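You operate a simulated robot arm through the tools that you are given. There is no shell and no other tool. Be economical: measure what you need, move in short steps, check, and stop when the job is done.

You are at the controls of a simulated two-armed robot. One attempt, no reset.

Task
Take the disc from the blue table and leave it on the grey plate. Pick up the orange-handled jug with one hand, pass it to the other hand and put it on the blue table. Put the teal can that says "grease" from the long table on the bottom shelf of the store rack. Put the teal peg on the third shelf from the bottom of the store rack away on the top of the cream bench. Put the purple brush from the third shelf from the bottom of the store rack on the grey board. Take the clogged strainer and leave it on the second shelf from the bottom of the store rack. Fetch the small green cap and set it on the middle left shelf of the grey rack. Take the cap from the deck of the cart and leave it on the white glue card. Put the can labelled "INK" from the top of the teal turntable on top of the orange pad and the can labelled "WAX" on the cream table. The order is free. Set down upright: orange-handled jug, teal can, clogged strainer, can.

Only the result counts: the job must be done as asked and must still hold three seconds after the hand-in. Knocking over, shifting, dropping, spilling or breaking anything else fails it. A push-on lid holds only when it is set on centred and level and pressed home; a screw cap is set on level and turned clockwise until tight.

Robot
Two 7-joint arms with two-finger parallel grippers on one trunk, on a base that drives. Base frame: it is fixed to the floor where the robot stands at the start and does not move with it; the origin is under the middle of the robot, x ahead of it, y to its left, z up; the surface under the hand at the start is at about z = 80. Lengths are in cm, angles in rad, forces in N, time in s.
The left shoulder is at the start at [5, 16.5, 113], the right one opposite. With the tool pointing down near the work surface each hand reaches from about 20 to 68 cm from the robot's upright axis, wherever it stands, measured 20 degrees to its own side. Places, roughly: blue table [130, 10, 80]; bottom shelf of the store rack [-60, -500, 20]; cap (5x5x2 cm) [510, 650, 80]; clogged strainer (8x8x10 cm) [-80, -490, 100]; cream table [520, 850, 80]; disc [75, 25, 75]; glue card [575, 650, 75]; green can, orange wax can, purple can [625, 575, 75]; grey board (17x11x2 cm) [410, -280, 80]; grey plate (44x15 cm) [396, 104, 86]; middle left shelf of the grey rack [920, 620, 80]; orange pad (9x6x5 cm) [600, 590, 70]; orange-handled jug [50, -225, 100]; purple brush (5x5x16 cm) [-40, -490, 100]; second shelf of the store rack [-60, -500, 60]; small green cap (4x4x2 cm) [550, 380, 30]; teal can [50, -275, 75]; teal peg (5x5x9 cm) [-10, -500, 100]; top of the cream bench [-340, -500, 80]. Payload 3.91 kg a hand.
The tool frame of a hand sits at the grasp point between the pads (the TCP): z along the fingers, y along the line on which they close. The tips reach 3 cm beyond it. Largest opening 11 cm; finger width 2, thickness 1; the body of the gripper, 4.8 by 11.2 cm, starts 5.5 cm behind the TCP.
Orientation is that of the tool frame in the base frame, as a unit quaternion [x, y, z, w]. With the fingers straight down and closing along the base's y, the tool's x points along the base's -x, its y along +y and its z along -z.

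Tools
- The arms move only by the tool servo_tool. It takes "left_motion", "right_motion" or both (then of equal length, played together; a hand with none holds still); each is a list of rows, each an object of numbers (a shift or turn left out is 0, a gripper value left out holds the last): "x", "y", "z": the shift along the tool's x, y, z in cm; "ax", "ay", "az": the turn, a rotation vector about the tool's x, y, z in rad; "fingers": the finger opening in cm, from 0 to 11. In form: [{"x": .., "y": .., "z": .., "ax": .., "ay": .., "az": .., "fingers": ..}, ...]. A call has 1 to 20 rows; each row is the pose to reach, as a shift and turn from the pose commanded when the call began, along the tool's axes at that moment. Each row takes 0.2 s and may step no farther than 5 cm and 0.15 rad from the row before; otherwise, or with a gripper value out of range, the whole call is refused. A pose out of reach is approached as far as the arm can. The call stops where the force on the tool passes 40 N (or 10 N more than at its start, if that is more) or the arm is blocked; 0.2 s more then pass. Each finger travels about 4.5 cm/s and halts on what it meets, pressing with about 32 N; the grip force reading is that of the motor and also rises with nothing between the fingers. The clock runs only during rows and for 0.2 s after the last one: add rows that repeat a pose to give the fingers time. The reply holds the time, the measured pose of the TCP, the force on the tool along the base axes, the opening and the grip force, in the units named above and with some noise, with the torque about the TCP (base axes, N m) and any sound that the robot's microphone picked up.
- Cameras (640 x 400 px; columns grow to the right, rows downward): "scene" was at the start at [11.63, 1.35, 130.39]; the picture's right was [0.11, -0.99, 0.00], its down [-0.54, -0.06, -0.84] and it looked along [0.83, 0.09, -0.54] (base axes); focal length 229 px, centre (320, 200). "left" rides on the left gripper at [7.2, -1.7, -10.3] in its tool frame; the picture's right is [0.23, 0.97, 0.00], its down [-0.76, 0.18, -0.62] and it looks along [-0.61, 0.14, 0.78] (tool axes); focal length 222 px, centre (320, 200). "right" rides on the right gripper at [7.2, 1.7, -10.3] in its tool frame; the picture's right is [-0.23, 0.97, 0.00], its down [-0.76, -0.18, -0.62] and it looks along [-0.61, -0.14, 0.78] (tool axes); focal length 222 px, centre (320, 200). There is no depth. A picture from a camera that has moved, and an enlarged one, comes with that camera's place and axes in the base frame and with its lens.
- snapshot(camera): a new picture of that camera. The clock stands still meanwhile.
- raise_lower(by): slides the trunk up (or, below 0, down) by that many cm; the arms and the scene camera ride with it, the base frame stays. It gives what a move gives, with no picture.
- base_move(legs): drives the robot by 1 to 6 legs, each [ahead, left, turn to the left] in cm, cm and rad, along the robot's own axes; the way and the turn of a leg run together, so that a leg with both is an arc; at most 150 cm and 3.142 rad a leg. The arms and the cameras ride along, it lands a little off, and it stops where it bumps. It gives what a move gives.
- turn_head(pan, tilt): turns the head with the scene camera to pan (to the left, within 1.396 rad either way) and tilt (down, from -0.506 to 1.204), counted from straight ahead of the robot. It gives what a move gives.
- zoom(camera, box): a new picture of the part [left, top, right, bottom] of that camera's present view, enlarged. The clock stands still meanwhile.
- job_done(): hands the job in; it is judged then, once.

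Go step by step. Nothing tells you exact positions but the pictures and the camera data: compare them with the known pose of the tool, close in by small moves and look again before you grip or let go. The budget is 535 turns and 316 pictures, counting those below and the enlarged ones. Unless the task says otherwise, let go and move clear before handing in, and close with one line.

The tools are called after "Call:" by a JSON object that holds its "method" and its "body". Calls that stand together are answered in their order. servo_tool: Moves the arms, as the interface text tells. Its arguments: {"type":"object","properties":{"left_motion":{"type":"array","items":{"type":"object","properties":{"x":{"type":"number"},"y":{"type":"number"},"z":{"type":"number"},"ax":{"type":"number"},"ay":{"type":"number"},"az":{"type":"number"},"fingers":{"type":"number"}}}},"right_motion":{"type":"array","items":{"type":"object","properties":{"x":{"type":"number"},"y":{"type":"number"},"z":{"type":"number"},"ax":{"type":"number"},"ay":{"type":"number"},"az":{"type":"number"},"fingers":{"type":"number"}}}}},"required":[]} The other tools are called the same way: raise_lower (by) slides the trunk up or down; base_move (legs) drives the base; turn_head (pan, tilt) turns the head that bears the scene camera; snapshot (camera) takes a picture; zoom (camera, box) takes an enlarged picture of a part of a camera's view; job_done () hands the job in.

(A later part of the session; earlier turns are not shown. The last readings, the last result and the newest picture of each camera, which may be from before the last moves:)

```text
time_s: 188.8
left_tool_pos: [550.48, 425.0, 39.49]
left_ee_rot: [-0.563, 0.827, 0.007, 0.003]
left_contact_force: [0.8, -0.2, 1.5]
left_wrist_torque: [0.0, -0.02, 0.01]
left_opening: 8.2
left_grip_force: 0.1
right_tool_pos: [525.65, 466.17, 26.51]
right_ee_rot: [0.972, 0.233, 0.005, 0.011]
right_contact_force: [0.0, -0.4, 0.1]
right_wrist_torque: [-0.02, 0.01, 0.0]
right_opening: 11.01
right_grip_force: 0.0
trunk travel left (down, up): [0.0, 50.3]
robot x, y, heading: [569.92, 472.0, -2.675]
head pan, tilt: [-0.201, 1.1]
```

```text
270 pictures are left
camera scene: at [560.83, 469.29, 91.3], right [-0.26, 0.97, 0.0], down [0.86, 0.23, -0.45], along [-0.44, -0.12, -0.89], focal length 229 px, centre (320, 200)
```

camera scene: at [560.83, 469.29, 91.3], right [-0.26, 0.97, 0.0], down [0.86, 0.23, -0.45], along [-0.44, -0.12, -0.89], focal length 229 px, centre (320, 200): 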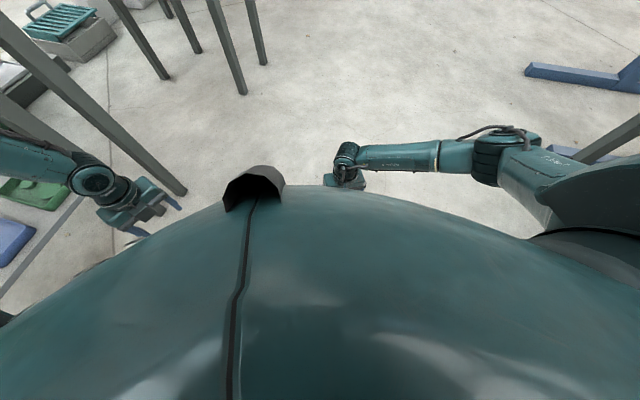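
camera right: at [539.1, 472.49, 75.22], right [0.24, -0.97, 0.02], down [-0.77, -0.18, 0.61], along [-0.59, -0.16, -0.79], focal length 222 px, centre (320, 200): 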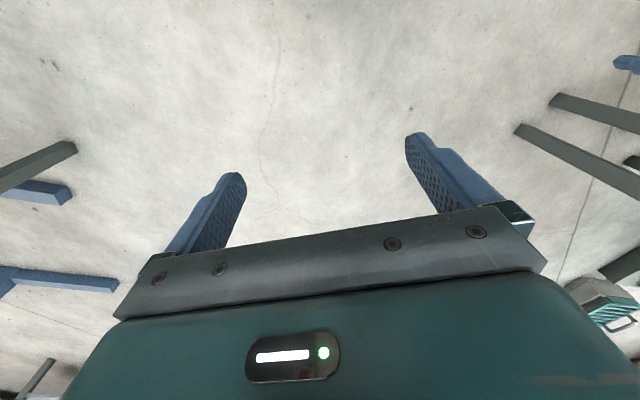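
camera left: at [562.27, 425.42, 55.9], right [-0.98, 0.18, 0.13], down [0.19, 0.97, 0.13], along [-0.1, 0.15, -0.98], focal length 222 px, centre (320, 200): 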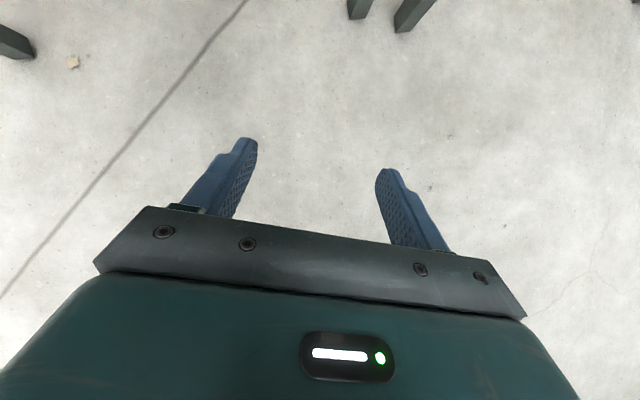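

The right arm goes down to z 26 with its elbow out to the side, so posture is what matters. I'll back away, unflip the left hand, and bring it down again in that elbow-out posture.

Call:
{"method": "base_move", "body": {"legs": [[0, -25, 0]]}}

Call:
{"method": "servo_tool", "body": {"left_motion": [{"z": -4.5}, {"z": -9}, {"z": -13.5}, {"z": -18}, {"z": -22.5}, {"z": -27}, {"z": -31.5}, {"z": -36}, {"z": -40.5}, {"z": -45}], "right_motion": [{"z": -5}, {"z": -10}, {"z": -15}, {"z": -20}, {"z": -25}, {"z": -30}, {"z": -35}, {"z": -40}, {"z": -45}, {"z": -50}]}}

Call:
{"method": "servo_tool", "body": {"left_motion": [{"az": -0.15}, {"az": -0.3}, {"az": -0.45}, {"az": -0.6}, {"az": -0.75}, {"az": -0.9}, {"az": -1.05}, {"az": -1.2}, {"az": -1.35}, {"az": -1.5}, {"az": -1.65}, {"az": -1.8}, {"az": -1.95}, {"az": -2.1}, {"az": -2.25}, {"az": -2.4}]}}

```text
time_s: 191.7
left_tool_pos: [539.45, 447.03, 39.35]
left_ee_rot: [-0.565, 0.825, 0.007, 0.004]
left_contact_force: [-0.2, 0.5, 0.4]
left_wrist_torque: [0.02, 0.01, 0.0]
left_opening: 8.19
left_grip_force: 0.0
right_tool_pos: [514.4, 488.24, 26.47]
right_ee_rot: [0.972, 0.236, 0.005, 0.011]
right_contact_force: [0.4, -0.4, 0.0]
right_wrist_torque: [-0.02, 0.01, -0.01]
right_opening: 11.01
right_grip_force: 0.1
trunk travel left (down, up): [0.0, 50.3]
robot x, y, heading: [558.09, 493.97, -2.677]
head pan, tilt: [-0.201, 1.1]
```

```text
time_s: 193.8
left_tool_pos: [539.52, 446.54, 84.5]
left_ee_rot: [-0.564, 0.826, 0.006, 0.004]
left_contact_force: [-0.3, -0.1, -0.2]
left_wrist_torque: [0.0, -0.01, -0.01]
left_opening: 8.23
left_grip_force: 0.0
right_tool_pos: [513.35, 488.99, 76.76]
right_ee_rot: [0.972, 0.236, 0.005, 0.011]
right_contact_force: [-0.3, 0.0, -0.5]
right_wrist_torque: [-0.03, 0.02, 0.02]
right_opening: 11.01
right_grip_force: 0.1
trunk travel left (down, up): [0.0, 50.3]
robot x, y, heading: [558.33, 494.41, -2.669]
head pan, tilt: [-0.201, 1.1]
```

```text
time_s: 197.2
left_tool_pos: [539.69, 446.43, 84.43]
left_ee_rot: [0.974, 0.227, 0.0, -0.006]
left_contact_force: [-0.1, 0.3, 0.9]
left_wrist_torque: [0.0, 0.0, 0.0]
left_opening: 8.21
left_grip_force: 0.1
right_tool_pos: [513.48, 489.01, 76.78]
right_ee_rot: [0.972, 0.236, 0.006, 0.012]
right_contact_force: [0.2, -0.3, -0.5]
right_wrist_torque: [0.0, 0.02, 0.0]
right_opening: 10.98
right_grip_force: 0.2
trunk travel left (down, up): [0.0, 50.3]
robot x, y, heading: [558.3, 493.73, -2.669]
head pan, tilt: [-0.201, 1.1]
```

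The left hand is in its natural attitude again. I'll bring it in front and lower it, then look at the posture.

Call:
{"method": "servo_tool", "body": {"left_motion": [{"y": -4}, {"y": -8}, {"y": -12}, {"y": -16, "x": -2}, {"y": -18, "x": -4}, {"y": -18, "x": -4, "z": 5}, {"y": -18, "x": -4, "z": 10}, {"y": -18, "x": -4, "z": 15}, {"y": -18, "x": -4, "z": 20}, {"y": -18, "x": -4, "z": 25}, {"y": -18, "x": -4, "z": 30}, {"y": -18, "x": -4, "z": 35}, {"y": -18, "x": -4, "z": 40}, {"y": -18, "x": -4, "z": 45}]}}

Call:
{"method": "turn_head", "body": {"pan": 0.5, "tilt": 1.0}}

Call:
{"method": "snapshot", "body": {"camera": "scene"}}

```text
time_s: 200.2
left_tool_pos: [532.6, 457.99, 46.21]
left_ee_rot: [0.974, 0.226, 0.0, -0.007]
left_contact_force: [-0.1, -0.4, -0.6]
left_wrist_torque: [0.02, 0.0, -0.03]
left_opening: 8.19
left_grip_force: 0.0
left hand out of reach, approached as far as the arm can: row 12, 13, 14
right_tool_pos: [513.3, 489.06, 76.68]
right_ee_rot: [0.972, 0.236, 0.006, 0.011]
right_contact_force: [0.0, 0.0, -0.2]
right_wrist_torque: [-0.02, 0.0, 0.01]
right_opening: 11.02
right_grip_force: 0.0
trunk travel left (down, up): [0.0, 50.3]
robot x, y, heading: [558.28, 494.12, -2.674]
head pan, tilt: [-0.201, 1.1]
```

```text
time_s: 201.3
left_tool_pos: [532.49, 458.01, 46.23]
left_ee_rot: [0.974, 0.226, 0.001, -0.007]
left_contact_force: [0.2, 1.3, 1.4]
left_wrist_torque: [-0.01, 0.0, 0.04]
left_opening: 8.2
left_grip_force: 0.0
right_tool_pos: [513.22, 489.05, 76.8]
right_ee_rot: [0.972, 0.236, 0.006, 0.011]
right_contact_force: [-0.6, -0.4, 0.7]
right_wrist_torque: [0.01, 0.01, -0.02]
right_opening: 11.0
right_grip_force: 0.0
trunk travel left (down, up): [0.0, 50.3]
robot x, y, heading: [558.1, 494.14, -2.672]
head pan, tilt: [0.499, 1.0]
```

```text
269 pictures are left
camera scene: at [551.75, 487.45, 91.96], right [-0.82, 0.57, 0.0], down [0.48, 0.69, -0.54], along [-0.31, -0.44, -0.84], focal length 229 px, centre (320, 200)
```

scene: 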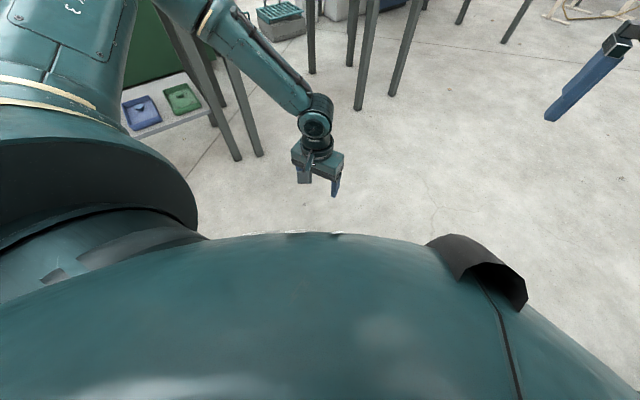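

The left elbow is still up. Bringing the hand close to the body's centre at height should push the elbow out sideways; then I'll lower it.

Call:
{"method": "servo_tool", "body": {"left_motion": [{"z": -5}, {"z": -10}, {"z": -15}, {"z": -20}, {"z": -25}, {"z": -30}, {"z": -30, "y": -4, "x": 1}, {"z": -30, "y": -8, "x": 3}, {"z": -30, "y": -12, "x": 5}, {"z": -30, "y": -16, "x": 7}, {"z": -30, "y": -19, "x": 8}], "right_motion": [{"y": -2}, {"y": -4}, {"y": -6}, {"y": -8}, {"y": -10}, {"y": -10}, {"y": -10}, {"y": -10}, {"y": -10}, {"y": -10}, {"y": -10}]}}

Call:
{"method": "servo_tool", "body": {"left_motion": [{"z": 5}, {"z": 10}, {"z": 15}, {"z": 20}, {"z": 25}, {"z": 28}]}}

Call:
{"method": "snapshot", "body": {"camera": "scene"}}

```text
time_s: 203.7
left_tool_pos: [532.09, 470.71, 76.69]
left_ee_rot: [0.974, 0.227, 0.001, -0.007]
left_contact_force: [-0.9, -0.2, -0.6]
left_wrist_torque: [-0.01, -0.01, -0.02]
left_opening: 8.19
left_grip_force: 0.0
left hand out of reach, approached as far as the arm can: row 10, 11
right_tool_pos: [509.02, 497.94, 76.41]
right_ee_rot: [0.971, 0.237, 0.006, 0.011]
right_contact_force: [0.9, -0.3, -0.5]
right_wrist_torque: [0.0, 0.02, 0.02]
right_opening: 11.02
right_grip_force: 0.0
trunk travel left (down, up): [0.0, 50.3]
robot x, y, heading: [558.7, 494.46, -2.67]
head pan, tilt: [0.499, 1.0]
```

```text
time_s: 205.1
left_tool_pos: [534.7, 467.26, 52.39]
left_ee_rot: [0.974, 0.226, 0.001, -0.007]
left_contact_force: [0.4, 0.7, 0.3]
left_wrist_torque: [-0.01, 0.02, -0.01]
left_opening: 8.22
left_grip_force: 0.0
left hand out of reach, approached as far as the arm can: row 3, 4, 5, 6
right_tool_pos: [508.95, 497.98, 76.37]
right_ee_rot: [0.971, 0.237, 0.005, 0.012]
right_contact_force: [0.2, -0.2, -0.1]
right_wrist_torque: [0.01, -0.03, -0.01]
right_opening: 11.0
right_grip_force: 0.0
trunk travel left (down, up): [0.0, 50.3]
robot x, y, heading: [558.02, 494.29, -2.678]
head pan, tilt: [0.499, 1.0]
```

```text
268 pictures are left
camera scene: at [551.75, 487.45, 91.96], right [-0.82, 0.57, 0.0], down [0.48, 0.69, -0.54], along [-0.31, -0.45, -0.84], focal length 229 px, centre (320, 200)
```

scene: 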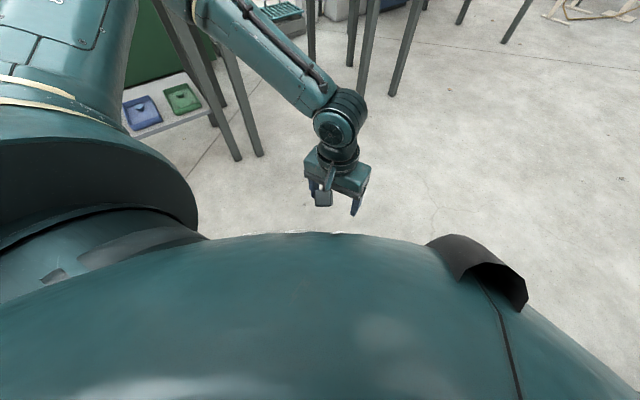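

The left elbow stays up, but the right arm has the good posture, so I'll use the right arm with the target at its front-right. First I'll take the left hand out to the side and bring the right hand low at forward 40, right 40.

Call:
{"method": "servo_tool", "body": {"left_motion": [{"z": -5}, {"z": -10}, {"z": -15}, {"z": -20}, {"z": -24, "y": 3}, {"z": -26, "y": 7, "x": 1}, {"z": -28, "y": 11, "x": 2}, {"z": -28, "y": 15, "x": 4}, {"z": -28, "y": 19, "x": 6}, {"z": -28, "y": 23, "x": 8}, {"z": -28, "y": 27, "x": 10}, {"z": -28, "y": 31, "x": 12}, {"z": -28, "y": 35, "x": 14}], "right_motion": [{"y": -3}, {"y": -6}, {"y": -9}, {"y": -12}, {"y": -14}, {"y": -14, "z": 4}, {"y": -14, "z": 8}, {"y": -14, "z": 12}, {"y": -14, "z": 16}, {"y": -14, "z": 20}, {"y": -14, "z": 24}, {"y": -14, "z": 28}, {"y": -14, "z": 30}]}}

Call:
{"method": "servo_tool", "body": {"right_motion": [{"az": -0.15}, {"az": -0.3}, {"az": -0.45}, {"az": -0.6}, {"az": -0.75}, {"az": -0.9}, {"az": -1.05}, {"az": -1.2}, {"az": -1.35}, {"az": -1.5}, {"az": -1.65}, {"az": -1.8}, {"az": -1.95}, {"az": -2.1}, {"az": -2.25}, {"az": -2.36}]}}

Call:
{"method": "turn_head", "body": {"pan": -0.7, "tilt": 0.9}}

Call:
{"method": "snapshot", "body": {"camera": "scene"}}

```text
time_s: 207.9
left_tool_pos: [562.67, 441.51, 80.09]
left_ee_rot: [0.974, 0.226, 0.001, -0.006]
left_contact_force: [-0.5, -0.6, -0.5]
left_wrist_torque: [0.0, 0.0, 0.0]
left_opening: 8.17
left_grip_force: 0.1
right_tool_pos: [503.14, 509.88, 46.18]
right_ee_rot: [0.972, 0.236, 0.005, 0.011]
right_contact_force: [-0.7, -1.5, -0.2]
right_wrist_torque: [0.01, -0.01, 0.02]
right_opening: 11.03
right_grip_force: 0.0
trunk travel left (down, up): [0.0, 50.3]
robot x, y, heading: [558.82, 494.16, -2.672]
head pan, tilt: [0.499, 1.0]
```

```text
time_s: 210.5
left_tool_pos: [562.59, 441.56, 80.1]
left_ee_rot: [0.974, 0.227, 0.001, -0.006]
left_contact_force: [-0.5, 0.2, 0.0]
left_wrist_torque: [0.0, 0.0, 0.01]
left_opening: 8.22
left_grip_force: 0.1
right_tool_pos: [522.94, 497.08, 37.34]
right_ee_rot: [0.456, 0.889, -0.022, -0.02]
right_contact_force: [-0.1, 0.0, 0.1]
right_wrist_torque: [0.01, 0.02, 0.01]
right_opening: 11.0
right_grip_force: 0.2
right hand out of reach, approached as far as the arm can: row 3, 4, 5, 6, 7, 8, 9, 10, 11, 12
trunk travel left (down, up): [0.0, 50.3]
robot x, y, heading: [558.41, 494.79, -2.674]
head pan, tilt: [0.499, 1.0]
stopped in row 12 (right hand): the force on the tool passed its limit at 52 N (the readings are from after the stop); the commanded pose is now the measured one
```

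```text
time_s: 211.9
left_tool_pos: [562.63, 441.5, 80.06]
left_ee_rot: [0.974, 0.226, 0.002, -0.007]
left_contact_force: [-1.8, -0.1, -0.1]
left_wrist_torque: [0.02, 0.02, 0.01]
left_opening: 8.24
left_grip_force: 0.1
right_tool_pos: [522.96, 497.09, 37.48]
right_ee_rot: [0.456, 0.889, -0.023, -0.018]
right_contact_force: [0.2, -0.1, -0.6]
right_wrist_torque: [0.0, -0.01, 0.01]
right_opening: 10.99
right_grip_force: 0.0
trunk travel left (down, up): [0.0, 50.3]
robot x, y, heading: [558.62, 494.3, -2.669]
head pan, tilt: [-0.7, 0.901]
```

```text
267 pictures are left
camera scene: at [548.35, 494.91, 92.68], right [0.23, 0.97, 0.0], down [0.76, -0.18, -0.62], along [-0.6, 0.14, -0.78], focal length 229 px, centre (320, 200)
```

scene: 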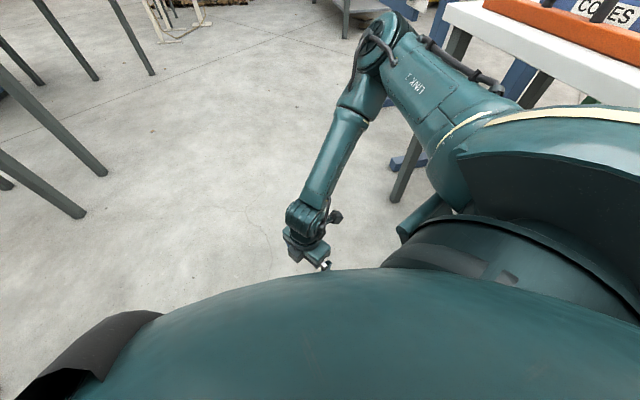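

The rotation hit a limit and folded the arm, so that direction is wrong. I'll move away from the nearby table, then restore the right hand to its natural attitude, raised and near the centre.

Call:
{"method": "base_move", "body": {"legs": [[-15, 10, 0]]}}

Call:
{"method": "servo_tool", "body": {"right_motion": [{"z": -5}, {"z": -10}, {"z": -15}, {"z": -20}, {"z": -25}, {"z": -30}, {"z": -35}, {"z": -40}, {"z": -45}, {"z": -50}, {"z": -50, "az": 0.15}, {"z": -50, "az": 0.3}, {"z": -50, "az": 0.45}, {"z": -50, "az": 0.6}, {"z": -50, "az": 0.75}, {"z": -50, "az": 0.9}]}}

Call:
{"method": "snapshot", "body": {"camera": "scene"}}

```text
time_s: 213.4
left_tool_pos: [580.49, 439.47, 80.08]
left_ee_rot: [0.974, 0.226, 0.001, -0.007]
left_contact_force: [-0.1, 0.7, -0.5]
left_wrist_torque: [-0.01, 0.02, -0.04]
left_opening: 8.18
left_grip_force: 0.0
right_tool_pos: [540.99, 494.96, 37.36]
right_ee_rot: [0.455, 0.89, -0.023, -0.019]
right_contact_force: [-0.3, 0.9, -0.7]
right_wrist_torque: [-0.01, -0.07, 0.03]
right_opening: 11.0
right_grip_force: 0.1
trunk travel left (down, up): [0.0, 50.3]
robot x, y, heading: [576.76, 492.1, -2.672]
head pan, tilt: [-0.7, 0.901]
```

```text
time_s: 214.0
left_tool_pos: [580.38, 439.5, 80.16]
left_ee_rot: [0.974, 0.227, 0.002, -0.007]
left_contact_force: [-0.2, 0.3, -0.6]
left_wrist_torque: [-0.02, -0.01, 0.02]
left_opening: 8.21
left_grip_force: 0.0
right_tool_pos: [541.29, 494.92, 43.48]
right_ee_rot: [0.457, 0.889, -0.026, -0.035]
right_contact_force: [-10.8, 6.5, 6.2]
right_wrist_torque: [0.11, -0.45, 0.71]
right_opening: 10.73
right_grip_force: 0.1
right hand out of reach, approached as far as the arm can: row 1, 2
trunk travel left (down, up): [0.0, 50.3]
robot x, y, heading: [576.08, 492.39, -2.673]
head pan, tilt: [-0.7, 0.901]
stopped in row 2 (right hand): the force on the tool passed its limit at 44 N (the readings are from after the stop); the commanded pose is now the measured one
```

```text
266 pictures are left
camera scene: at [566.33, 492.89, 92.71], right [0.23, 0.97, 0.0], down [0.76, -0.18, -0.62], along [-0.6, 0.14, -0.78], focal length 229 px, centre (320, 200)
```

scene: 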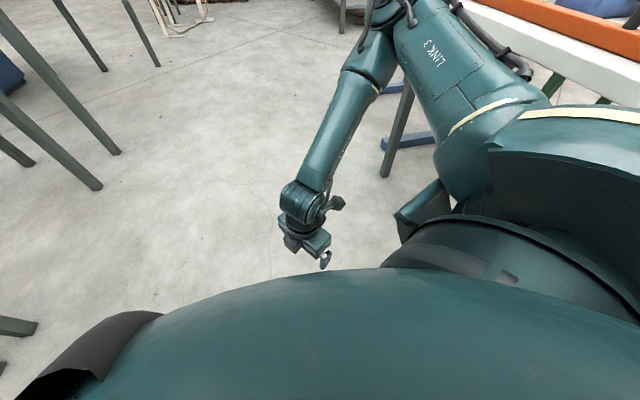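

A finger is rubbing the robot's body. I'll move it forward away from the body first, then up.

Call:
{"method": "servo_tool", "body": {"right_motion": [{"y": -3, "x": 0.5}, {"y": -6, "x": 1}, {"y": -9, "x": 1.5}, {"y": -12, "x": 2}]}}

Call:
{"method": "servo_tool", "body": {"right_motion": [{"z": -5}, {"z": -10}, {"z": -15}, {"z": -20}, {"z": -25}, {"z": -30}, {"z": -35}, {"z": -40}, {"z": -40, "az": 0.15}, {"z": -40, "az": 0.3}, {"z": -40, "az": 0.45}, {"z": -40, "az": 0.6}, {"z": -40, "az": 0.75}, {"z": -40, "az": 0.9}]}}

```text
time_s: 215.0
left_tool_pos: [580.61, 439.62, 80.1]
left_ee_rot: [0.974, 0.226, 0.002, -0.007]
left_contact_force: [0.2, -0.2, 0.3]
left_wrist_torque: [-0.03, -0.02, 0.0]
left_opening: 8.19
left_grip_force: 0.1
right_tool_pos: [540.08, 490.5, 42.91]
right_ee_rot: [0.459, 0.887, -0.027, -0.033]
right_contact_force: [-0.2, 0.3, -0.5]
right_wrist_torque: [-0.01, -0.01, 0.01]
right_opening: 10.99
right_grip_force: 0.1
right hand out of reach, approached as far as the arm can: row 1, 2, 3, 4
trunk travel left (down, up): [0.0, 50.3]
robot x, y, heading: [576.12, 492.03, -2.674]
head pan, tilt: [-0.7, 0.901]
```

```text
time_s: 216.2
left_tool_pos: [580.54, 439.54, 80.01]
left_ee_rot: [0.974, 0.227, 0.001, -0.006]
left_contact_force: [0.0, 0.5, -0.2]
left_wrist_torque: [0.03, -0.03, 0.01]
left_opening: 8.2
left_grip_force: 0.1
right_tool_pos: [544.6, 492.44, 54.82]
right_ee_rot: [0.459, 0.887, -0.034, -0.038]
right_contact_force: [-19.9, -10.3, -3.8]
right_wrist_torque: [0.12, -0.19, -0.04]
right_opening: 9.95
right_grip_force: 0.2
right hand out of reach, approached as far as the arm can: row 1, 2, 3, 4, 5, 6
trunk travel left (down, up): [0.0, 50.3]
robot x, y, heading: [576.36, 492.07, -2.674]
head pan, tilt: [-0.7, 0.901]
stopped in row 6 (right hand): the force on the tool passed its limit at 42 N (the readings are from after the stop); the commanded pose is now the measured one
```

I'll undo the rotation first, at this spot, after moving slightly outward.

Call:
{"method": "servo_tool", "body": {"right_motion": [{"y": -1.5, "az": 0.1}, {"y": -3, "az": 0.2}, {"y": -4.5, "az": 0.34}, {"y": -6, "az": 0.48}, {"y": -7.5, "az": 0.62}, {"y": -8, "az": 0.76}, {"y": -8, "az": 0.9}, {"y": -8, "az": 1.05}, {"y": -8, "az": 1.2}, {"y": -8, "az": 1.35}, {"y": -8, "az": 1.5}, {"y": -8, "az": 1.65}]}}

Call:
{"method": "snapshot", "body": {"camera": "scene"}}

```text
time_s: 218.8
left_tool_pos: [580.57, 439.44, 80.07]
left_ee_rot: [0.974, 0.227, 0.001, -0.007]
left_contact_force: [0.2, 1.5, -0.7]
left_wrist_torque: [0.02, 0.01, -0.01]
left_opening: 8.19
left_grip_force: 0.1
right_tool_pos: [538.42, 488.04, 55.54]
right_ee_rot: [0.963, 0.264, -0.048, -0.002]
right_contact_force: [-0.3, -0.2, 0.2]
right_wrist_torque: [0.02, -0.02, 0.03]
right_opening: 11.0
right_grip_force: 0.0
trunk travel left (down, up): [0.0, 50.3]
robot x, y, heading: [576.1, 492.14, -2.676]
head pan, tilt: [-0.7, 0.901]
```

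```text
265 pictures are left
camera scene: at [566.35, 492.88, 92.68], right [0.23, 0.97, 0.0], down [0.76, -0.18, -0.62], along [-0.6, 0.14, -0.78], focal length 229 px, centre (320, 200)
```

scene: 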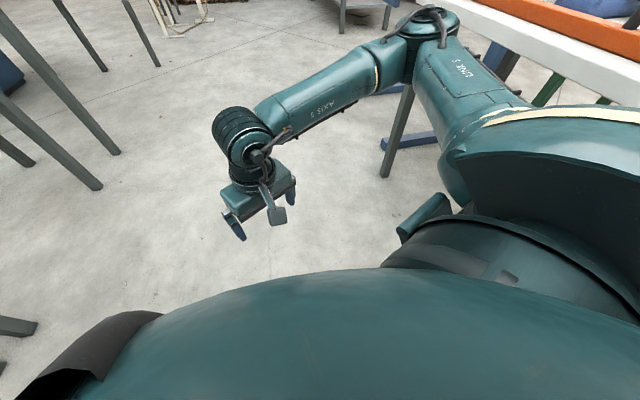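

The right hand is natural again. Now I'll test pitching it 0.5 rad forward and lowering, a bit further out.

Call:
{"method": "servo_tool", "body": {"right_motion": [{"x": -3, "ay": -0.1}, {"x": -6, "ay": -0.2}, {"x": -9, "ay": -0.3}, {"x": -10, "ay": -0.4}, {"x": -10, "ay": -0.5}, {"x": -10, "ay": -0.5, "z": 4}, {"x": -10, "ay": -0.5, "z": 8}, {"x": -10, "ay": -0.5, "z": 12}, {"x": -10, "ay": -0.5, "z": 16}, {"x": -10, "ay": -0.5, "z": 20}, {"x": -10, "ay": -0.5, "z": 23}]}}

Call:
{"method": "snapshot", "body": {"camera": "scene"}}

```text
time_s: 221.2
left_tool_pos: [580.55, 439.5, 80.04]
left_ee_rot: [0.974, 0.227, 0.002, -0.006]
left_contact_force: [0.0, 0.0, 0.2]
left_wrist_torque: [-0.03, -0.01, 0.04]
left_opening: 8.18
left_grip_force: 0.1
right_tool_pos: [527.76, 482.56, 33.38]
right_ee_rot: [0.921, 0.258, -0.285, 0.064]
right_contact_force: [0.4, -0.2, -0.9]
right_wrist_torque: [0.02, 0.01, 0.03]
right_opening: 10.98
right_grip_force: 0.2
trunk travel left (down, up): [0.0, 50.3]
robot x, y, heading: [576.35, 492.36, -2.67]
head pan, tilt: [-0.7, 0.901]
```

```text
264 pictures are left
camera scene: at [566.35, 492.88, 92.68], right [0.23, 0.97, 0.0], down [0.76, -0.18, -0.62], along [-0.6, 0.14, -0.78], focal length 229 px, centre (320, 200)
```

scene: 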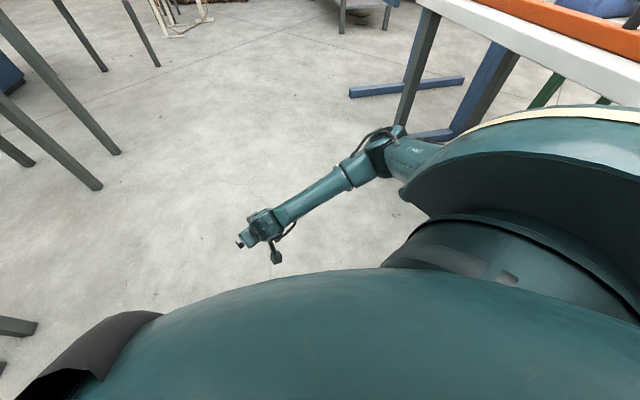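

Excellent: in this attitude the right arm reaches z 33 with a 30° pitch at 48 cm forward. I'll test more pitch and more forward extension.

Call:
{"method": "servo_tool", "body": {"right_motion": [{"x": -3.3, "z": 2.2, "ay": -0.12}, {"x": -6.6, "z": 4.5, "ay": -0.24}, {"x": -8.3, "z": 5.6, "ay": -0.24}]}}

```text
time_s: 222.0
left_tool_pos: [580.5, 439.52, 80.09]
left_ee_rot: [0.974, 0.227, 0.001, -0.007]
left_contact_force: [-0.1, -0.1, -0.5]
left_wrist_torque: [-0.02, 0.0, 0.03]
left_opening: 8.18
left_grip_force: 0.1
right_tool_pos: [521.95, 479.02, 33.39]
right_ee_rot: [0.892, 0.249, -0.367, 0.085]
right_contact_force: [-0.3, 0.3, 0.6]
right_wrist_torque: [-0.01, 0.03, 0.0]
right_opening: 11.01
right_grip_force: 0.1
right hand out of reach, approached as far as the arm can: row 2, 3
trunk travel left (down, up): [0.0, 50.3]
robot x, y, heading: [576.5, 492.15, -2.672]
head pan, tilt: [-0.7, 0.901]
```

The right arm reaches 54 cm forward at a 46° pitch, good. For base clearance I want the arm swung about 1 rad right of the heading, so I'll turn the base left 1.0 and swing the arm back right by the same about its shoulder.

Call:
{"method": "base_move", "body": {"legs": [[0, 0, 1.0]]}}

Call:
{"method": "servo_tool", "body": {"right_motion": [{"x": 0, "y": -4.9, "z": 0, "ax": 0.07, "ay": 0.003, "az": 0.072}, {"x": 0.4, "y": -9.8, "z": -0.4, "ax": 0.139, "ay": 0.006, "az": 0.143}, {"x": 1.2, "y": -14.6, "z": -1.1, "ax": 0.209, "ay": 0.009, "az": 0.215}, {"x": 2.3, "y": -19.3, "z": -2.2, "ax": 0.279, "ay": 0.012, "az": 0.286}, {"x": 3.7, "y": -23.8, "z": -3.6, "ax": 0.349, "ay": 0.016, "az": 0.358}, {"x": 5.4, "y": -28, "z": -5.3, "ax": 0.418, "ay": 0.019, "az": 0.43}, {"x": 7.4, "y": -32, "z": -7.2, "ax": 0.488, "ay": 0.022, "az": 0.501}, {"x": 9.7, "y": -35.6, "z": -9.5, "ax": 0.558, "ay": 0.025, "az": 0.573}, {"x": 12.3, "y": -39, "z": -12, "ax": 0.627, "ay": 0.028, "az": 0.644}, {"x": 15.1, "y": -41.8, "z": -14.7, "ax": 0.697, "ay": 0.031, "az": 0.716}]}}

Call:
{"method": "snapshot", "body": {"camera": "scene"}}

```text
time_s: 225.0
left_tool_pos: [622.88, 466.99, 80.07]
left_ee_rot: [0.747, 0.664, -0.003, -0.006]
left_contact_force: [-0.1, 0.6, -0.8]
left_wrist_torque: [0.03, 0.01, 0.02]
left_opening: 8.2
left_grip_force: 0.0
right_tool_pos: [557.85, 439.27, 33.36]
right_ee_rot: [0.664, 0.646, -0.282, 0.251]
right_contact_force: [-0.4, 0.9, 0.6]
right_wrist_torque: [-0.01, 0.02, 0.02]
right_opening: 11.01
right_grip_force: 0.0
trunk travel left (down, up): [0.0, 50.3]
robot x, y, heading: [576.37, 491.9, -1.674]
head pan, tilt: [-0.7, 0.901]
```

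```text
time_s: 227.2
left_tool_pos: [622.84, 466.94, 80.05]
left_ee_rot: [0.747, 0.664, -0.003, -0.006]
left_contact_force: [-0.4, -0.3, 0.7]
left_wrist_torque: [0.02, -0.01, 0.01]
left_opening: 8.2
left_grip_force: 0.0
right_tool_pos: [524.24, 453.33, 44.75]
right_ee_rot: [0.893, 0.248, -0.366, 0.083]
right_contact_force: [-0.6, 1.3, -0.3]
right_wrist_torque: [-0.01, 0.02, 0.01]
right_opening: 11.02
right_grip_force: 0.1
right hand out of reach, approached as far as the arm can: row 3, 4, 5, 6, 7, 8, 9, 10
trunk travel left (down, up): [0.0, 50.3]
robot x, y, heading: [576.72, 492.21, -1.676]
head pan, tilt: [-0.7, 0.901]
```

```text
263 pictures are left
camera scene: at [570.52, 484.3, 92.66], right [-0.69, 0.72, 0.0], down [0.57, 0.54, -0.62], along [-0.45, -0.43, -0.78], focal length 229 px, centre (320, 200)
```

scene: 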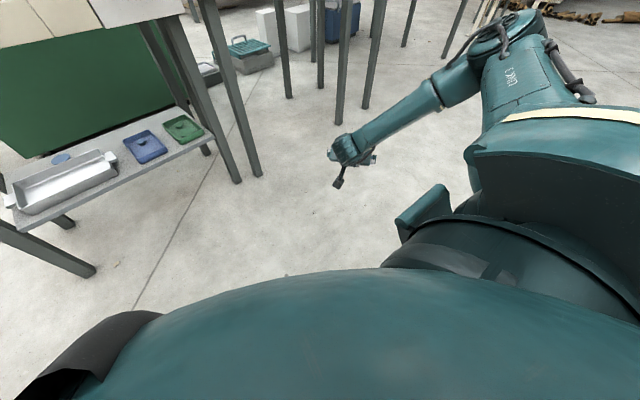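

The swing isn't a pure shoulder rotation, so the low posture only works reaching ahead. The left arm approaching straight ahead avoids the leg, so I'll try to get the left arm into the elbow-out posture by going high and across the centre.

Call:
{"method": "servo_tool", "body": {"left_motion": [{"z": -5}, {"z": -10}, {"z": -15}, {"z": -20}, {"z": -25}, {"z": -30}, {"z": -34}, {"z": -34, "x": -1.8, "y": -4.4}, {"z": -34, "x": -3.6, "y": -8.8}, {"z": -34, "x": -5.4, "y": -13.2}, {"z": -34, "x": -7.2, "y": -17.6}, {"z": -34, "x": -9, "y": -22}, {"z": -34, "x": -10.8, "y": -26.4}, {"z": -34, "x": -12.6, "y": -30.8}, {"z": -34, "x": -14.4, "y": -35.2}, {"z": -34, "x": -16.2, "y": -39.6}, {"z": -34, "x": -18, "y": -44}, {"z": -34, "x": -20, "y": -48}]}}

Call:
{"method": "servo_tool", "body": {"left_motion": [{"z": 5}, {"z": 10}, {"z": 15}, {"z": 20}, {"z": 25}, {"z": 30}, {"z": 35}, {"z": 40}]}}

Call:
{"method": "turn_head", "body": {"pan": 0.5, "tilt": 0.8}}

Call:
{"method": "snapshot", "body": {"camera": "scene"}}

```text
time_s: 231.0
left_tool_pos: [589.62, 460.38, 98.57]
left_ee_rot: [0.747, 0.665, -0.004, -0.007]
left_contact_force: [1.2, 0.8, 0.1]
left_wrist_torque: [-0.01, 0.02, -0.02]
left_opening: 8.2
left_grip_force: 0.1
left hand out of reach, approached as far as the arm can: row 4, 5, 6, 7, 8, 9, 10, 11, 12, 13, 14, 15, 16, 17, 18
right_tool_pos: [524.45, 453.15, 44.76]
right_ee_rot: [0.892, 0.25, -0.366, 0.086]
right_contact_force: [0.0, -0.4, 0.9]
right_wrist_torque: [0.01, -0.02, 0.02]
right_opening: 10.99
right_grip_force: 0.0
trunk travel left (down, up): [0.0, 50.3]
robot x, y, heading: [576.47, 491.64, -1.673]
head pan, tilt: [-0.7, 0.901]
```

```text
time_s: 232.8
left_tool_pos: [588.56, 460.35, 58.76]
left_ee_rot: [0.748, 0.664, -0.004, -0.007]
left_contact_force: [-0.5, 0.7, -0.1]
left_wrist_torque: [-0.04, 0.05, -0.02]
left_opening: 8.19
left_grip_force: 0.1
right_tool_pos: [524.4, 453.14, 44.86]
right_ee_rot: [0.892, 0.249, -0.367, 0.086]
right_contact_force: [-0.1, 0.1, 0.4]
right_wrist_torque: [0.03, 0.0, -0.01]
right_opening: 10.98
right_grip_force: 0.0
trunk travel left (down, up): [0.0, 50.3]
robot x, y, heading: [576.56, 492.35, -1.67]
head pan, tilt: [-0.7, 0.901]
```

```text
time_s: 234.2
left_tool_pos: [588.59, 460.34, 58.8]
left_ee_rot: [0.748, 0.664, -0.003, -0.006]
left_contact_force: [0.4, 0.6, 0.3]
left_wrist_torque: [0.01, -0.02, 0.0]
left_opening: 8.21
left_grip_force: 0.1
right_tool_pos: [524.38, 453.12, 44.81]
right_ee_rot: [0.892, 0.25, -0.366, 0.086]
right_contact_force: [0.9, 0.2, 0.6]
right_wrist_torque: [0.03, -0.03, -0.01]
right_opening: 10.99
right_grip_force: 0.1
trunk travel left (down, up): [0.0, 50.3]
robot x, y, heading: [576.35, 492.13, -1.674]
head pan, tilt: [0.499, 0.799]
```

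```text
262 pictures are left
camera scene: at [579.09, 482.11, 93.47], right [-0.92, -0.38, 0.0], down [-0.27, 0.66, -0.7], along [0.27, -0.64, -0.72], focal length 229 px, centre (320, 200)
```

scene: 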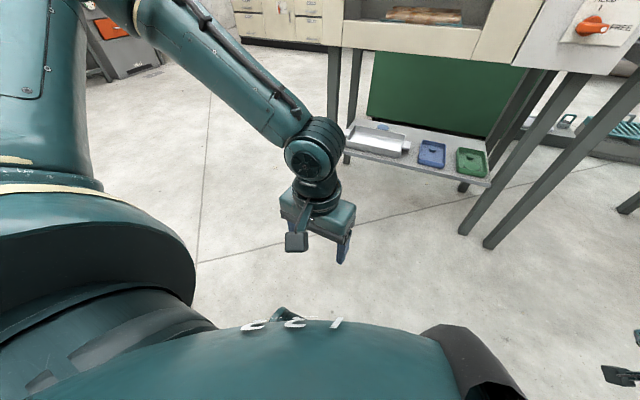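

It descended without limits this time. I'll continue down, slightly more forward.

Call:
{"method": "servo_tool", "body": {"left_motion": [{"x": -4}, {"x": -8}, {"x": -8, "z": 5}, {"x": -8, "z": 10}, {"x": -8, "z": 15}, {"x": -8, "z": 20}, {"x": -8, "z": 25}]}}

Call:
{"method": "snapshot", "body": {"camera": "scene"}}

```text
time_s: 235.8
left_tool_pos: [594.28, 454.04, 44.04]
left_ee_rot: [0.747, 0.664, -0.003, -0.006]
left_contact_force: [-0.3, 0.0, 0.9]
left_wrist_torque: [0.0, 0.01, 0.01]
left_opening: 8.21
left_grip_force: 0.1
left hand out of reach, approached as far as the arm can: row 4, 5, 6, 7
right_tool_pos: [524.36, 453.14, 44.72]
right_ee_rot: [0.892, 0.25, -0.367, 0.086]
right_contact_force: [0.0, 0.4, -0.2]
right_wrist_torque: [-0.01, -0.03, 0.0]
right_opening: 10.96
right_grip_force: 0.0
trunk travel left (down, up): [0.0, 50.3]
robot x, y, heading: [576.88, 492.09, -1.676]
head pan, tilt: [0.499, 0.799]
```

```text
261 pictures are left
camera scene: at [579.09, 482.12, 93.47], right [-0.92, -0.38, 0.0], down [-0.28, 0.66, -0.7], along [0.27, -0.64, -0.72], focal length 229 px, centre (320, 200)
```

scene: 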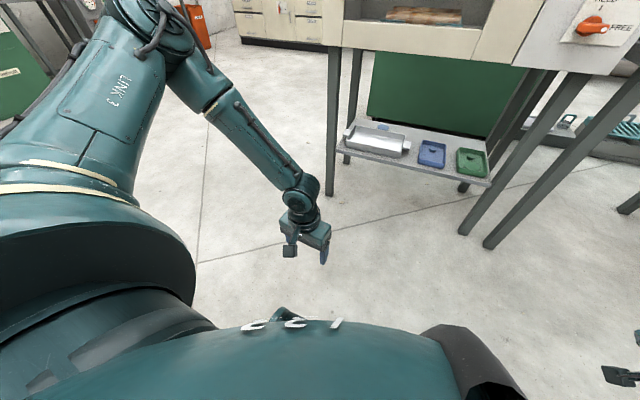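

The right arm dropped into its low posture when pitched while descending, so I'll replicate that with the left: raise to z≈57, shift in, then pitch forward and descend together.

Call:
{"method": "servo_tool", "body": {"left_motion": [{"z": -4}, {"z": -8, "y": -2}, {"z": -12, "y": -5}, {"z": -13, "y": -8, "x": 2}]}}

Call:
{"method": "servo_tool", "body": {"left_motion": [{"x": -3, "ay": -0.1}, {"x": -6, "ay": -0.2}, {"x": -9, "ay": -0.3}, {"x": -10, "ay": -0.4}, {"x": -10, "ay": -0.5}, {"x": -10, "ay": -0.5, "z": 4}, {"x": -10, "ay": -0.5, "z": 8}, {"x": -10, "ay": -0.5, "z": 12}, {"x": -10, "ay": -0.5, "z": 16}, {"x": -10, "ay": -0.5, "z": 20}, {"x": -10, "ay": -0.5, "z": 23}]}}

Call:
{"method": "snapshot", "body": {"camera": "scene"}}

```text
time_s: 236.8
left_tool_pos: [586.43, 457.22, 57.19]
left_ee_rot: [0.747, 0.665, -0.003, -0.005]
left_contact_force: [0.5, 0.6, 1.1]
left_wrist_torque: [-0.01, 0.01, 0.0]
left_opening: 8.18
left_grip_force: 0.1
right_tool_pos: [524.37, 453.18, 44.81]
right_ee_rot: [0.892, 0.249, -0.367, 0.085]
right_contact_force: [-0.1, -0.4, -0.4]
right_wrist_torque: [0.0, 0.01, 0.01]
right_opening: 11.01
right_grip_force: 0.1
trunk travel left (down, up): [0.0, 50.3]
robot x, y, heading: [576.36, 492.06, -1.675]
head pan, tilt: [0.499, 0.799]
```

```text
time_s: 239.2
left_tool_pos: [592.88, 448.05, 46.25]
left_ee_rot: [0.723, 0.646, -0.187, 0.159]
left_contact_force: [0.6, -0.1, 0.2]
left_wrist_torque: [0.02, -0.01, 0.0]
left_opening: 8.22
left_grip_force: 0.0
left hand out of reach, approached as far as the arm can: row 6, 7, 8, 9, 10, 11
right_tool_pos: [524.35, 453.22, 44.7]
right_ee_rot: [0.893, 0.249, -0.366, 0.085]
right_contact_force: [-0.1, 0.2, 0.5]
right_wrist_torque: [0.02, 0.0, -0.05]
right_opening: 10.97
right_grip_force: 0.0
trunk travel left (down, up): [0.0, 50.3]
robot x, y, heading: [576.61, 491.82, -1.676]
head pan, tilt: [0.499, 0.799]
```

```text
260 pictures are left
camera scene: at [579.1, 482.12, 93.47], right [-0.92, -0.38, 0.0], down [-0.28, 0.66, -0.7], along [0.27, -0.64, -0.72], focal length 229 px, centre (320, 200)
```

scene: 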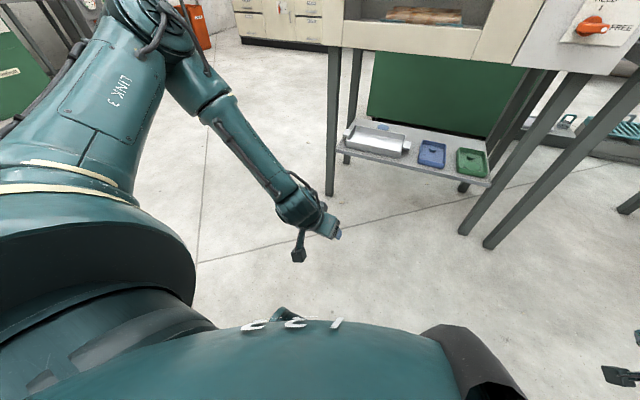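

Not yet. I'll undo the pitch, raise to shoulder height, and cross to the centre further forward before descending.

Call:
{"method": "servo_tool", "body": {"left_motion": [{"ay": 0.12, "x": -2, "z": -3}, {"ay": 0.24, "x": -4, "z": -6}, {"ay": 0.36, "x": -6, "z": -9}, {"ay": 0.48, "x": -8, "z": -12}, {"ay": 0.5, "x": -10, "z": -15}, {"ay": 0.5, "x": -12, "z": -19}, {"ay": 0.5, "x": -14, "z": -23}]}}

Call:
{"method": "servo_tool", "body": {"left_motion": [{"y": -4}, {"y": -8}, {"y": -12}, {"y": -16}, {"y": -20}, {"y": -24}, {"y": -28}]}}

Call:
{"method": "snapshot", "body": {"camera": "scene"}}

```text
time_s: 240.8
left_tool_pos: [593.46, 446.7, 72.81]
left_ee_rot: [0.748, 0.664, -0.003, -0.006]
left_contact_force: [0.5, -0.7, -0.4]
left_wrist_torque: [0.04, -0.01, 0.01]
left_opening: 8.19
left_grip_force: 0.1
right_tool_pos: [524.43, 453.15, 44.82]
right_ee_rot: [0.892, 0.249, -0.367, 0.085]
right_contact_force: [-0.6, -0.7, -0.9]
right_wrist_torque: [0.02, 0.0, -0.01]
right_opening: 10.99
right_grip_force: 0.0
trunk travel left (down, up): [0.0, 50.3]
robot x, y, heading: [576.29, 492.01, -1.673]
head pan, tilt: [0.499, 0.799]
```

```text
time_s: 242.4
left_tool_pos: [582.94, 449.33, 73.02]
left_ee_rot: [0.747, 0.665, -0.002, -0.006]
left_contact_force: [0.2, -0.1, 1.1]
left_wrist_torque: [0.0, 0.03, 0.0]
left_opening: 8.21
left_grip_force: 0.0
left hand out of reach, approached as far as the arm can: row 3, 4, 5, 6, 7
right_tool_pos: [524.37, 453.1, 44.75]
right_ee_rot: [0.892, 0.249, -0.367, 0.086]
right_contact_force: [0.5, -0.2, -0.4]
right_wrist_torque: [-0.03, -0.05, 0.0]
right_opening: 11.01
right_grip_force: 0.0
trunk travel left (down, up): [0.0, 50.3]
robot x, y, heading: [576.46, 492.16, -1.677]
head pan, tilt: [0.499, 0.799]
```

```text
259 pictures are left
camera scene: at [579.1, 482.12, 93.47], right [-0.92, -0.38, 0.0], down [-0.28, 0.66, -0.7], along [0.27, -0.64, -0.72], focal length 229 px, centre (320, 200)
```

scene: 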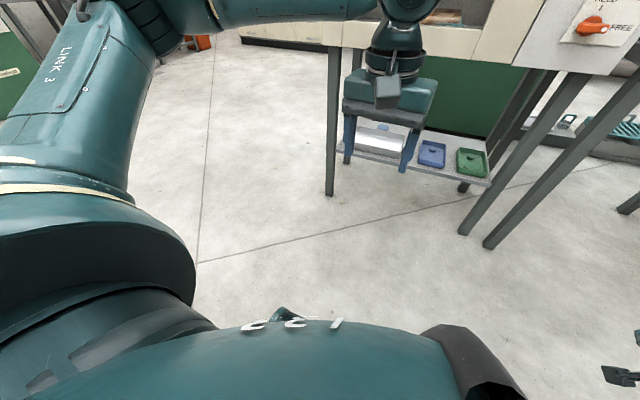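

The elbow branch likely came from the wrist flip. Rotating the wrist the other way may pull it back, so I'll try az −1.5 here and look.

Call:
{"method": "servo_tool", "body": {"left_motion": [{"az": -0.15}, {"az": -0.3}, {"az": -0.45}, {"az": -0.6}, {"az": -0.75}, {"az": -0.9}, {"az": -1.05}, {"az": -1.2}, {"az": -1.35}, {"az": -1.5}, {"az": -1.65}, {"az": -1.8}]}}

Call:
{"method": "snapshot", "body": {"camera": "scene"}}

```text
time_s: 245.0
left_tool_pos: [582.8, 449.34, 73.09]
left_ee_rot: [-0.058, 0.998, 0.004, -0.005]
left_contact_force: [0.9, 0.0, -0.4]
left_wrist_torque: [0.0, 0.02, 0.02]
left_opening: 8.21
left_grip_force: 0.1
right_tool_pos: [524.24, 453.13, 44.81]
right_ee_rot: [0.892, 0.249, -0.367, 0.085]
right_contact_force: [0.5, 0.5, 0.7]
right_wrist_torque: [0.0, 0.01, 0.0]
right_opening: 10.99
right_grip_force: 0.0
trunk travel left (down, up): [0.0, 50.3]
robot x, y, heading: [576.43, 491.86, -1.677]
head pan, tilt: [0.499, 0.799]
```

```text
258 pictures are left
camera scene: at [579.1, 482.12, 93.47], right [-0.92, -0.38, 0.0], down [-0.28, 0.66, -0.7], along [0.27, -0.64, -0.72], focal length 229 px, centre (320, 200)
```

scene: 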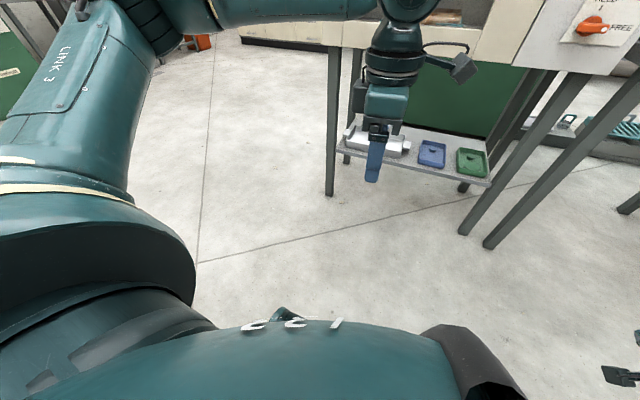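

The wrist rolls freely that way but the elbow is unchanged. I'll see whether the hand can now cross to the centre.

Call:
{"method": "servo_tool", "body": {"left_motion": [{"x": 3.9, "y": 0.9}, {"x": 7.8, "y": 1.8}, {"x": 11.7, "y": 2.6}, {"x": 15.6, "y": 3.5}]}}

Call:
{"method": "servo_tool", "body": {"left_motion": [{"z": 5}, {"z": 10}, {"z": 15}, {"z": 20}, {"z": 25}, {"z": 30}, {"z": 35}]}}

Call:
{"method": "snapshot", "body": {"camera": "scene"}}

```text
time_s: 246.0
left_tool_pos: [582.44, 449.95, 72.84]
left_ee_rot: [-0.057, 0.998, 0.003, -0.006]
left_contact_force: [0.6, 1.1, -1.1]
left_wrist_torque: [-0.02, 0.0, 0.01]
left_opening: 8.2
left_grip_force: 0.0
left hand out of reach, approached as far as the arm can: row 1, 2, 3, 4
right_tool_pos: [524.36, 453.15, 44.83]
right_ee_rot: [0.892, 0.249, -0.367, 0.086]
right_contact_force: [-0.9, 0.5, -0.2]
right_wrist_torque: [0.01, 0.02, 0.0]
right_opening: 10.99
right_grip_force: 0.1
trunk travel left (down, up): [0.0, 50.3]
robot x, y, heading: [576.5, 492.19, -1.671]
head pan, tilt: [0.499, 0.799]
```

```text
time_s: 247.6
left_tool_pos: [591.15, 451.58, 47.48]
left_ee_rot: [-0.054, 0.998, 0.005, -0.007]
left_contact_force: [-0.8, 0.4, -0.8]
left_wrist_torque: [-0.02, 0.01, -0.03]
left_opening: 8.22
left_grip_force: 0.1
left hand out of reach, approached as far as the arm can: row 2, 3, 4, 5, 6, 7
right_tool_pos: [524.3, 453.11, 44.73]
right_ee_rot: [0.892, 0.25, -0.366, 0.086]
right_contact_force: [-0.1, 0.1, -0.5]
right_wrist_torque: [0.01, 0.01, -0.03]
right_opening: 10.98
right_grip_force: 0.0
trunk travel left (down, up): [0.0, 50.3]
robot x, y, heading: [576.24, 492.0, -1.679]
head pan, tilt: [0.499, 0.799]
```

```text
257 pictures are left
camera scene: at [579.1, 482.12, 93.47], right [-0.92, -0.38, 0.0], down [-0.28, 0.66, -0.7], along [0.27, -0.64, -0.72], focal length 229 px, centre (320, 200)
```

scene: 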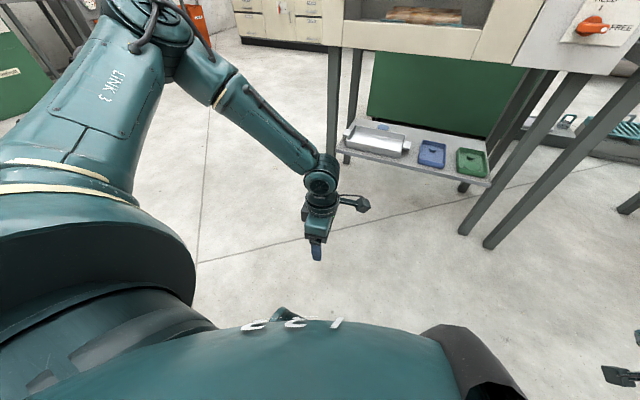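

I'll use the right arm after all: at heading −1.85 its forearm should clear the leg by about 7 cm. First I'll move the left hand up and out, and swing the right hand back in front.

Call:
{"method": "servo_tool", "body": {"left_motion": [{"z": -4.5}, {"z": -9}, {"z": -13.5}, {"z": -18, "x": -1}, {"z": -22, "x": -3}, {"z": -26, "x": -6}, {"z": -30, "x": -9}, {"z": -33, "x": -12, "y": 2}, {"z": -33, "x": -16, "y": 4}, {"z": -33, "x": -20, "y": 6}, {"z": -33, "x": -24, "y": 8}, {"z": -33, "x": -27, "y": 11}, {"z": -33, "x": -30, "y": 14}]}}

Call:
{"method": "servo_tool", "body": {"right_motion": [{"x": 2, "y": 3.4, "z": -2.1, "ax": -0.074, "ay": -0.003, "az": -0.076}, {"x": 4, "y": 6.8, "z": -4.2, "ax": -0.148, "ay": -0.006, "az": -0.152}, {"x": 6, "y": 10.2, "z": -6.3, "ax": -0.222, "ay": -0.01, "az": -0.228}, {"x": 8, "y": 13.6, "z": -8.4, "ax": -0.296, "ay": -0.013, "az": -0.304}, {"x": 10, "y": 17, "z": -10.5, "ax": -0.37, "ay": -0.016, "az": -0.38}, {"x": 12, "y": 20.4, "z": -12.6, "ax": -0.444, "ay": -0.02, "az": -0.456}, {"x": 14, "y": 23.8, "z": -14.7, "ax": -0.518, "ay": -0.023, "az": -0.532}, {"x": 15.9, "y": 27.1, "z": -16.7, "ax": -0.593, "ay": -0.026, "az": -0.609}]}}

Call:
{"method": "turn_head", "body": {"pan": -0.2, "tilt": 0.8}}

Call:
{"method": "snapshot", "body": {"camera": "scene"}}

```text
time_s: 250.4
left_tool_pos: [619.78, 468.96, 80.27]
left_ee_rot: [-0.055, 0.998, 0.005, -0.006]
left_contact_force: [-0.2, -0.6, -0.4]
left_wrist_torque: [-0.01, 0.01, -0.03]
left_opening: 8.2
left_grip_force: 0.2
right_tool_pos: [524.38, 453.04, 44.77]
right_ee_rot: [0.892, 0.249, -0.367, 0.085]
right_contact_force: [-0.4, -0.1, 0.1]
right_wrist_torque: [-0.04, -0.02, -0.05]
right_opening: 10.99
right_grip_force: 0.0
trunk travel left (down, up): [0.0, 50.3]
robot x, y, heading: [576.41, 491.79, -1.676]
head pan, tilt: [0.499, 0.799]
```

```text
time_s: 252.2
left_tool_pos: [619.78, 468.96, 80.37]
left_ee_rot: [-0.056, 0.998, 0.003, -0.007]
left_contact_force: [0.0, 1.0, -0.1]
left_wrist_torque: [0.01, -0.04, -0.01]
left_opening: 8.2
left_grip_force: 0.1
right_tool_pos: [557.7, 441.74, 44.25]
right_ee_rot: [0.709, 0.595, -0.299, 0.23]
right_contact_force: [-0.1, -0.6, -0.4]
right_wrist_torque: [0.0, 0.02, 0.01]
right_opening: 11.04
right_grip_force: 0.2
trunk travel left (down, up): [0.0, 50.3]
robot x, y, heading: [576.35, 491.91, -1.676]
head pan, tilt: [0.499, 0.799]
```

```text
time_s: 253.2
left_tool_pos: [619.71, 468.98, 80.33]
left_ee_rot: [-0.055, 0.998, 0.003, -0.006]
left_contact_force: [-0.6, -0.1, -1.0]
left_wrist_torque: [0.01, 0.0, 0.02]
left_opening: 8.19
left_grip_force: 0.1
right_tool_pos: [557.7, 441.6, 44.28]
right_ee_rot: [0.71, 0.595, -0.299, 0.228]
right_contact_force: [-0.6, -0.4, 0.5]
right_wrist_torque: [-0.01, 0.01, -0.01]
right_opening: 11.02
right_grip_force: 0.0
trunk travel left (down, up): [0.0, 50.3]
robot x, y, heading: [576.77, 492.3, -1.676]
head pan, tilt: [-0.201, 0.799]
```

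```text
256 pictures are left
camera scene: at [573.58, 481.87, 93.47], right [-0.95, 0.3, 0.0], down [0.22, 0.68, -0.7], along [-0.21, -0.67, -0.72], focal length 229 px, centre (320, 200)
```

scene: 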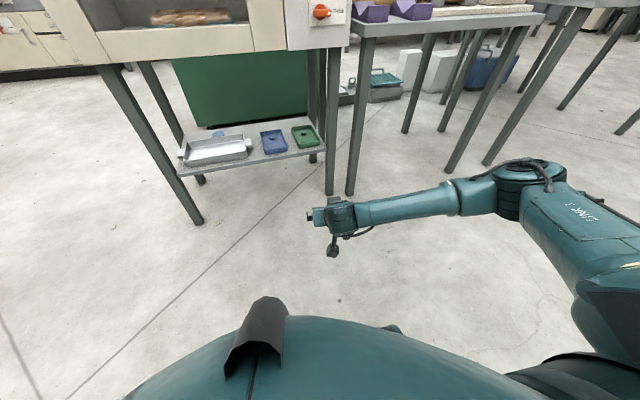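

I'll lower to working height here in the open and inspect the forearm line.

Call:
{"method": "servo_tool", "body": {"right_motion": [{"x": 2.4, "z": 2.5}, {"x": 4.8, "z": 5}, {"x": 7.2, "z": 7.4}]}}

Call:
{"method": "snapshot", "body": {"camera": "scene"}}

Call:
{"method": "snapshot", "body": {"camera": "right"}}

```text
time_s: 254.0
left_tool_pos: [619.91, 468.91, 80.19]
left_ee_rot: [-0.057, 0.998, 0.003, -0.007]
left_contact_force: [0.7, 0.2, -0.6]
left_wrist_torque: [0.01, -0.01, 0.0]
left_opening: 8.18
left_grip_force: 0.0
right_tool_pos: [557.53, 441.79, 34.04]
right_ee_rot: [0.71, 0.594, -0.3, 0.229]
right_contact_force: [0.3, -0.1, 0.9]
right_wrist_torque: [-0.03, 0.02, -0.01]
right_opening: 11.0
right_grip_force: 0.2
trunk travel left (down, up): [0.0, 50.3]
robot x, y, heading: [576.66, 491.75, -1.675]
head pan, tilt: [-0.201, 0.799]
```

```text
255 pictures are left
camera scene: at [573.57, 481.88, 93.47], right [-0.95, 0.3, 0.0], down [0.22, 0.68, -0.7], along [-0.21, -0.66, -0.72], focal length 229 px, centre (320, 200)
```

scene: 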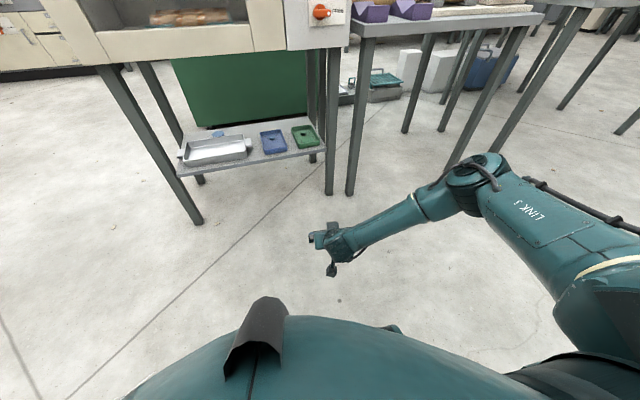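

```text
254 pictures are left
camera right: at [561.63, 453.64, 36.24], right [0.93, -0.34, 0.13], down [-0.17, -0.08, 0.98], along [-0.33, -0.94, -0.13], focal length 222 px, centre (320, 200)
```

right: 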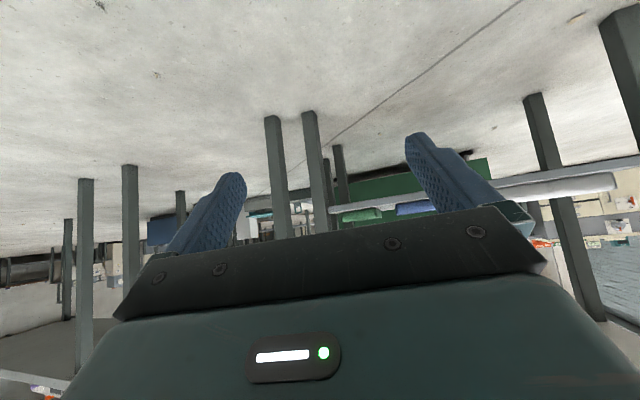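

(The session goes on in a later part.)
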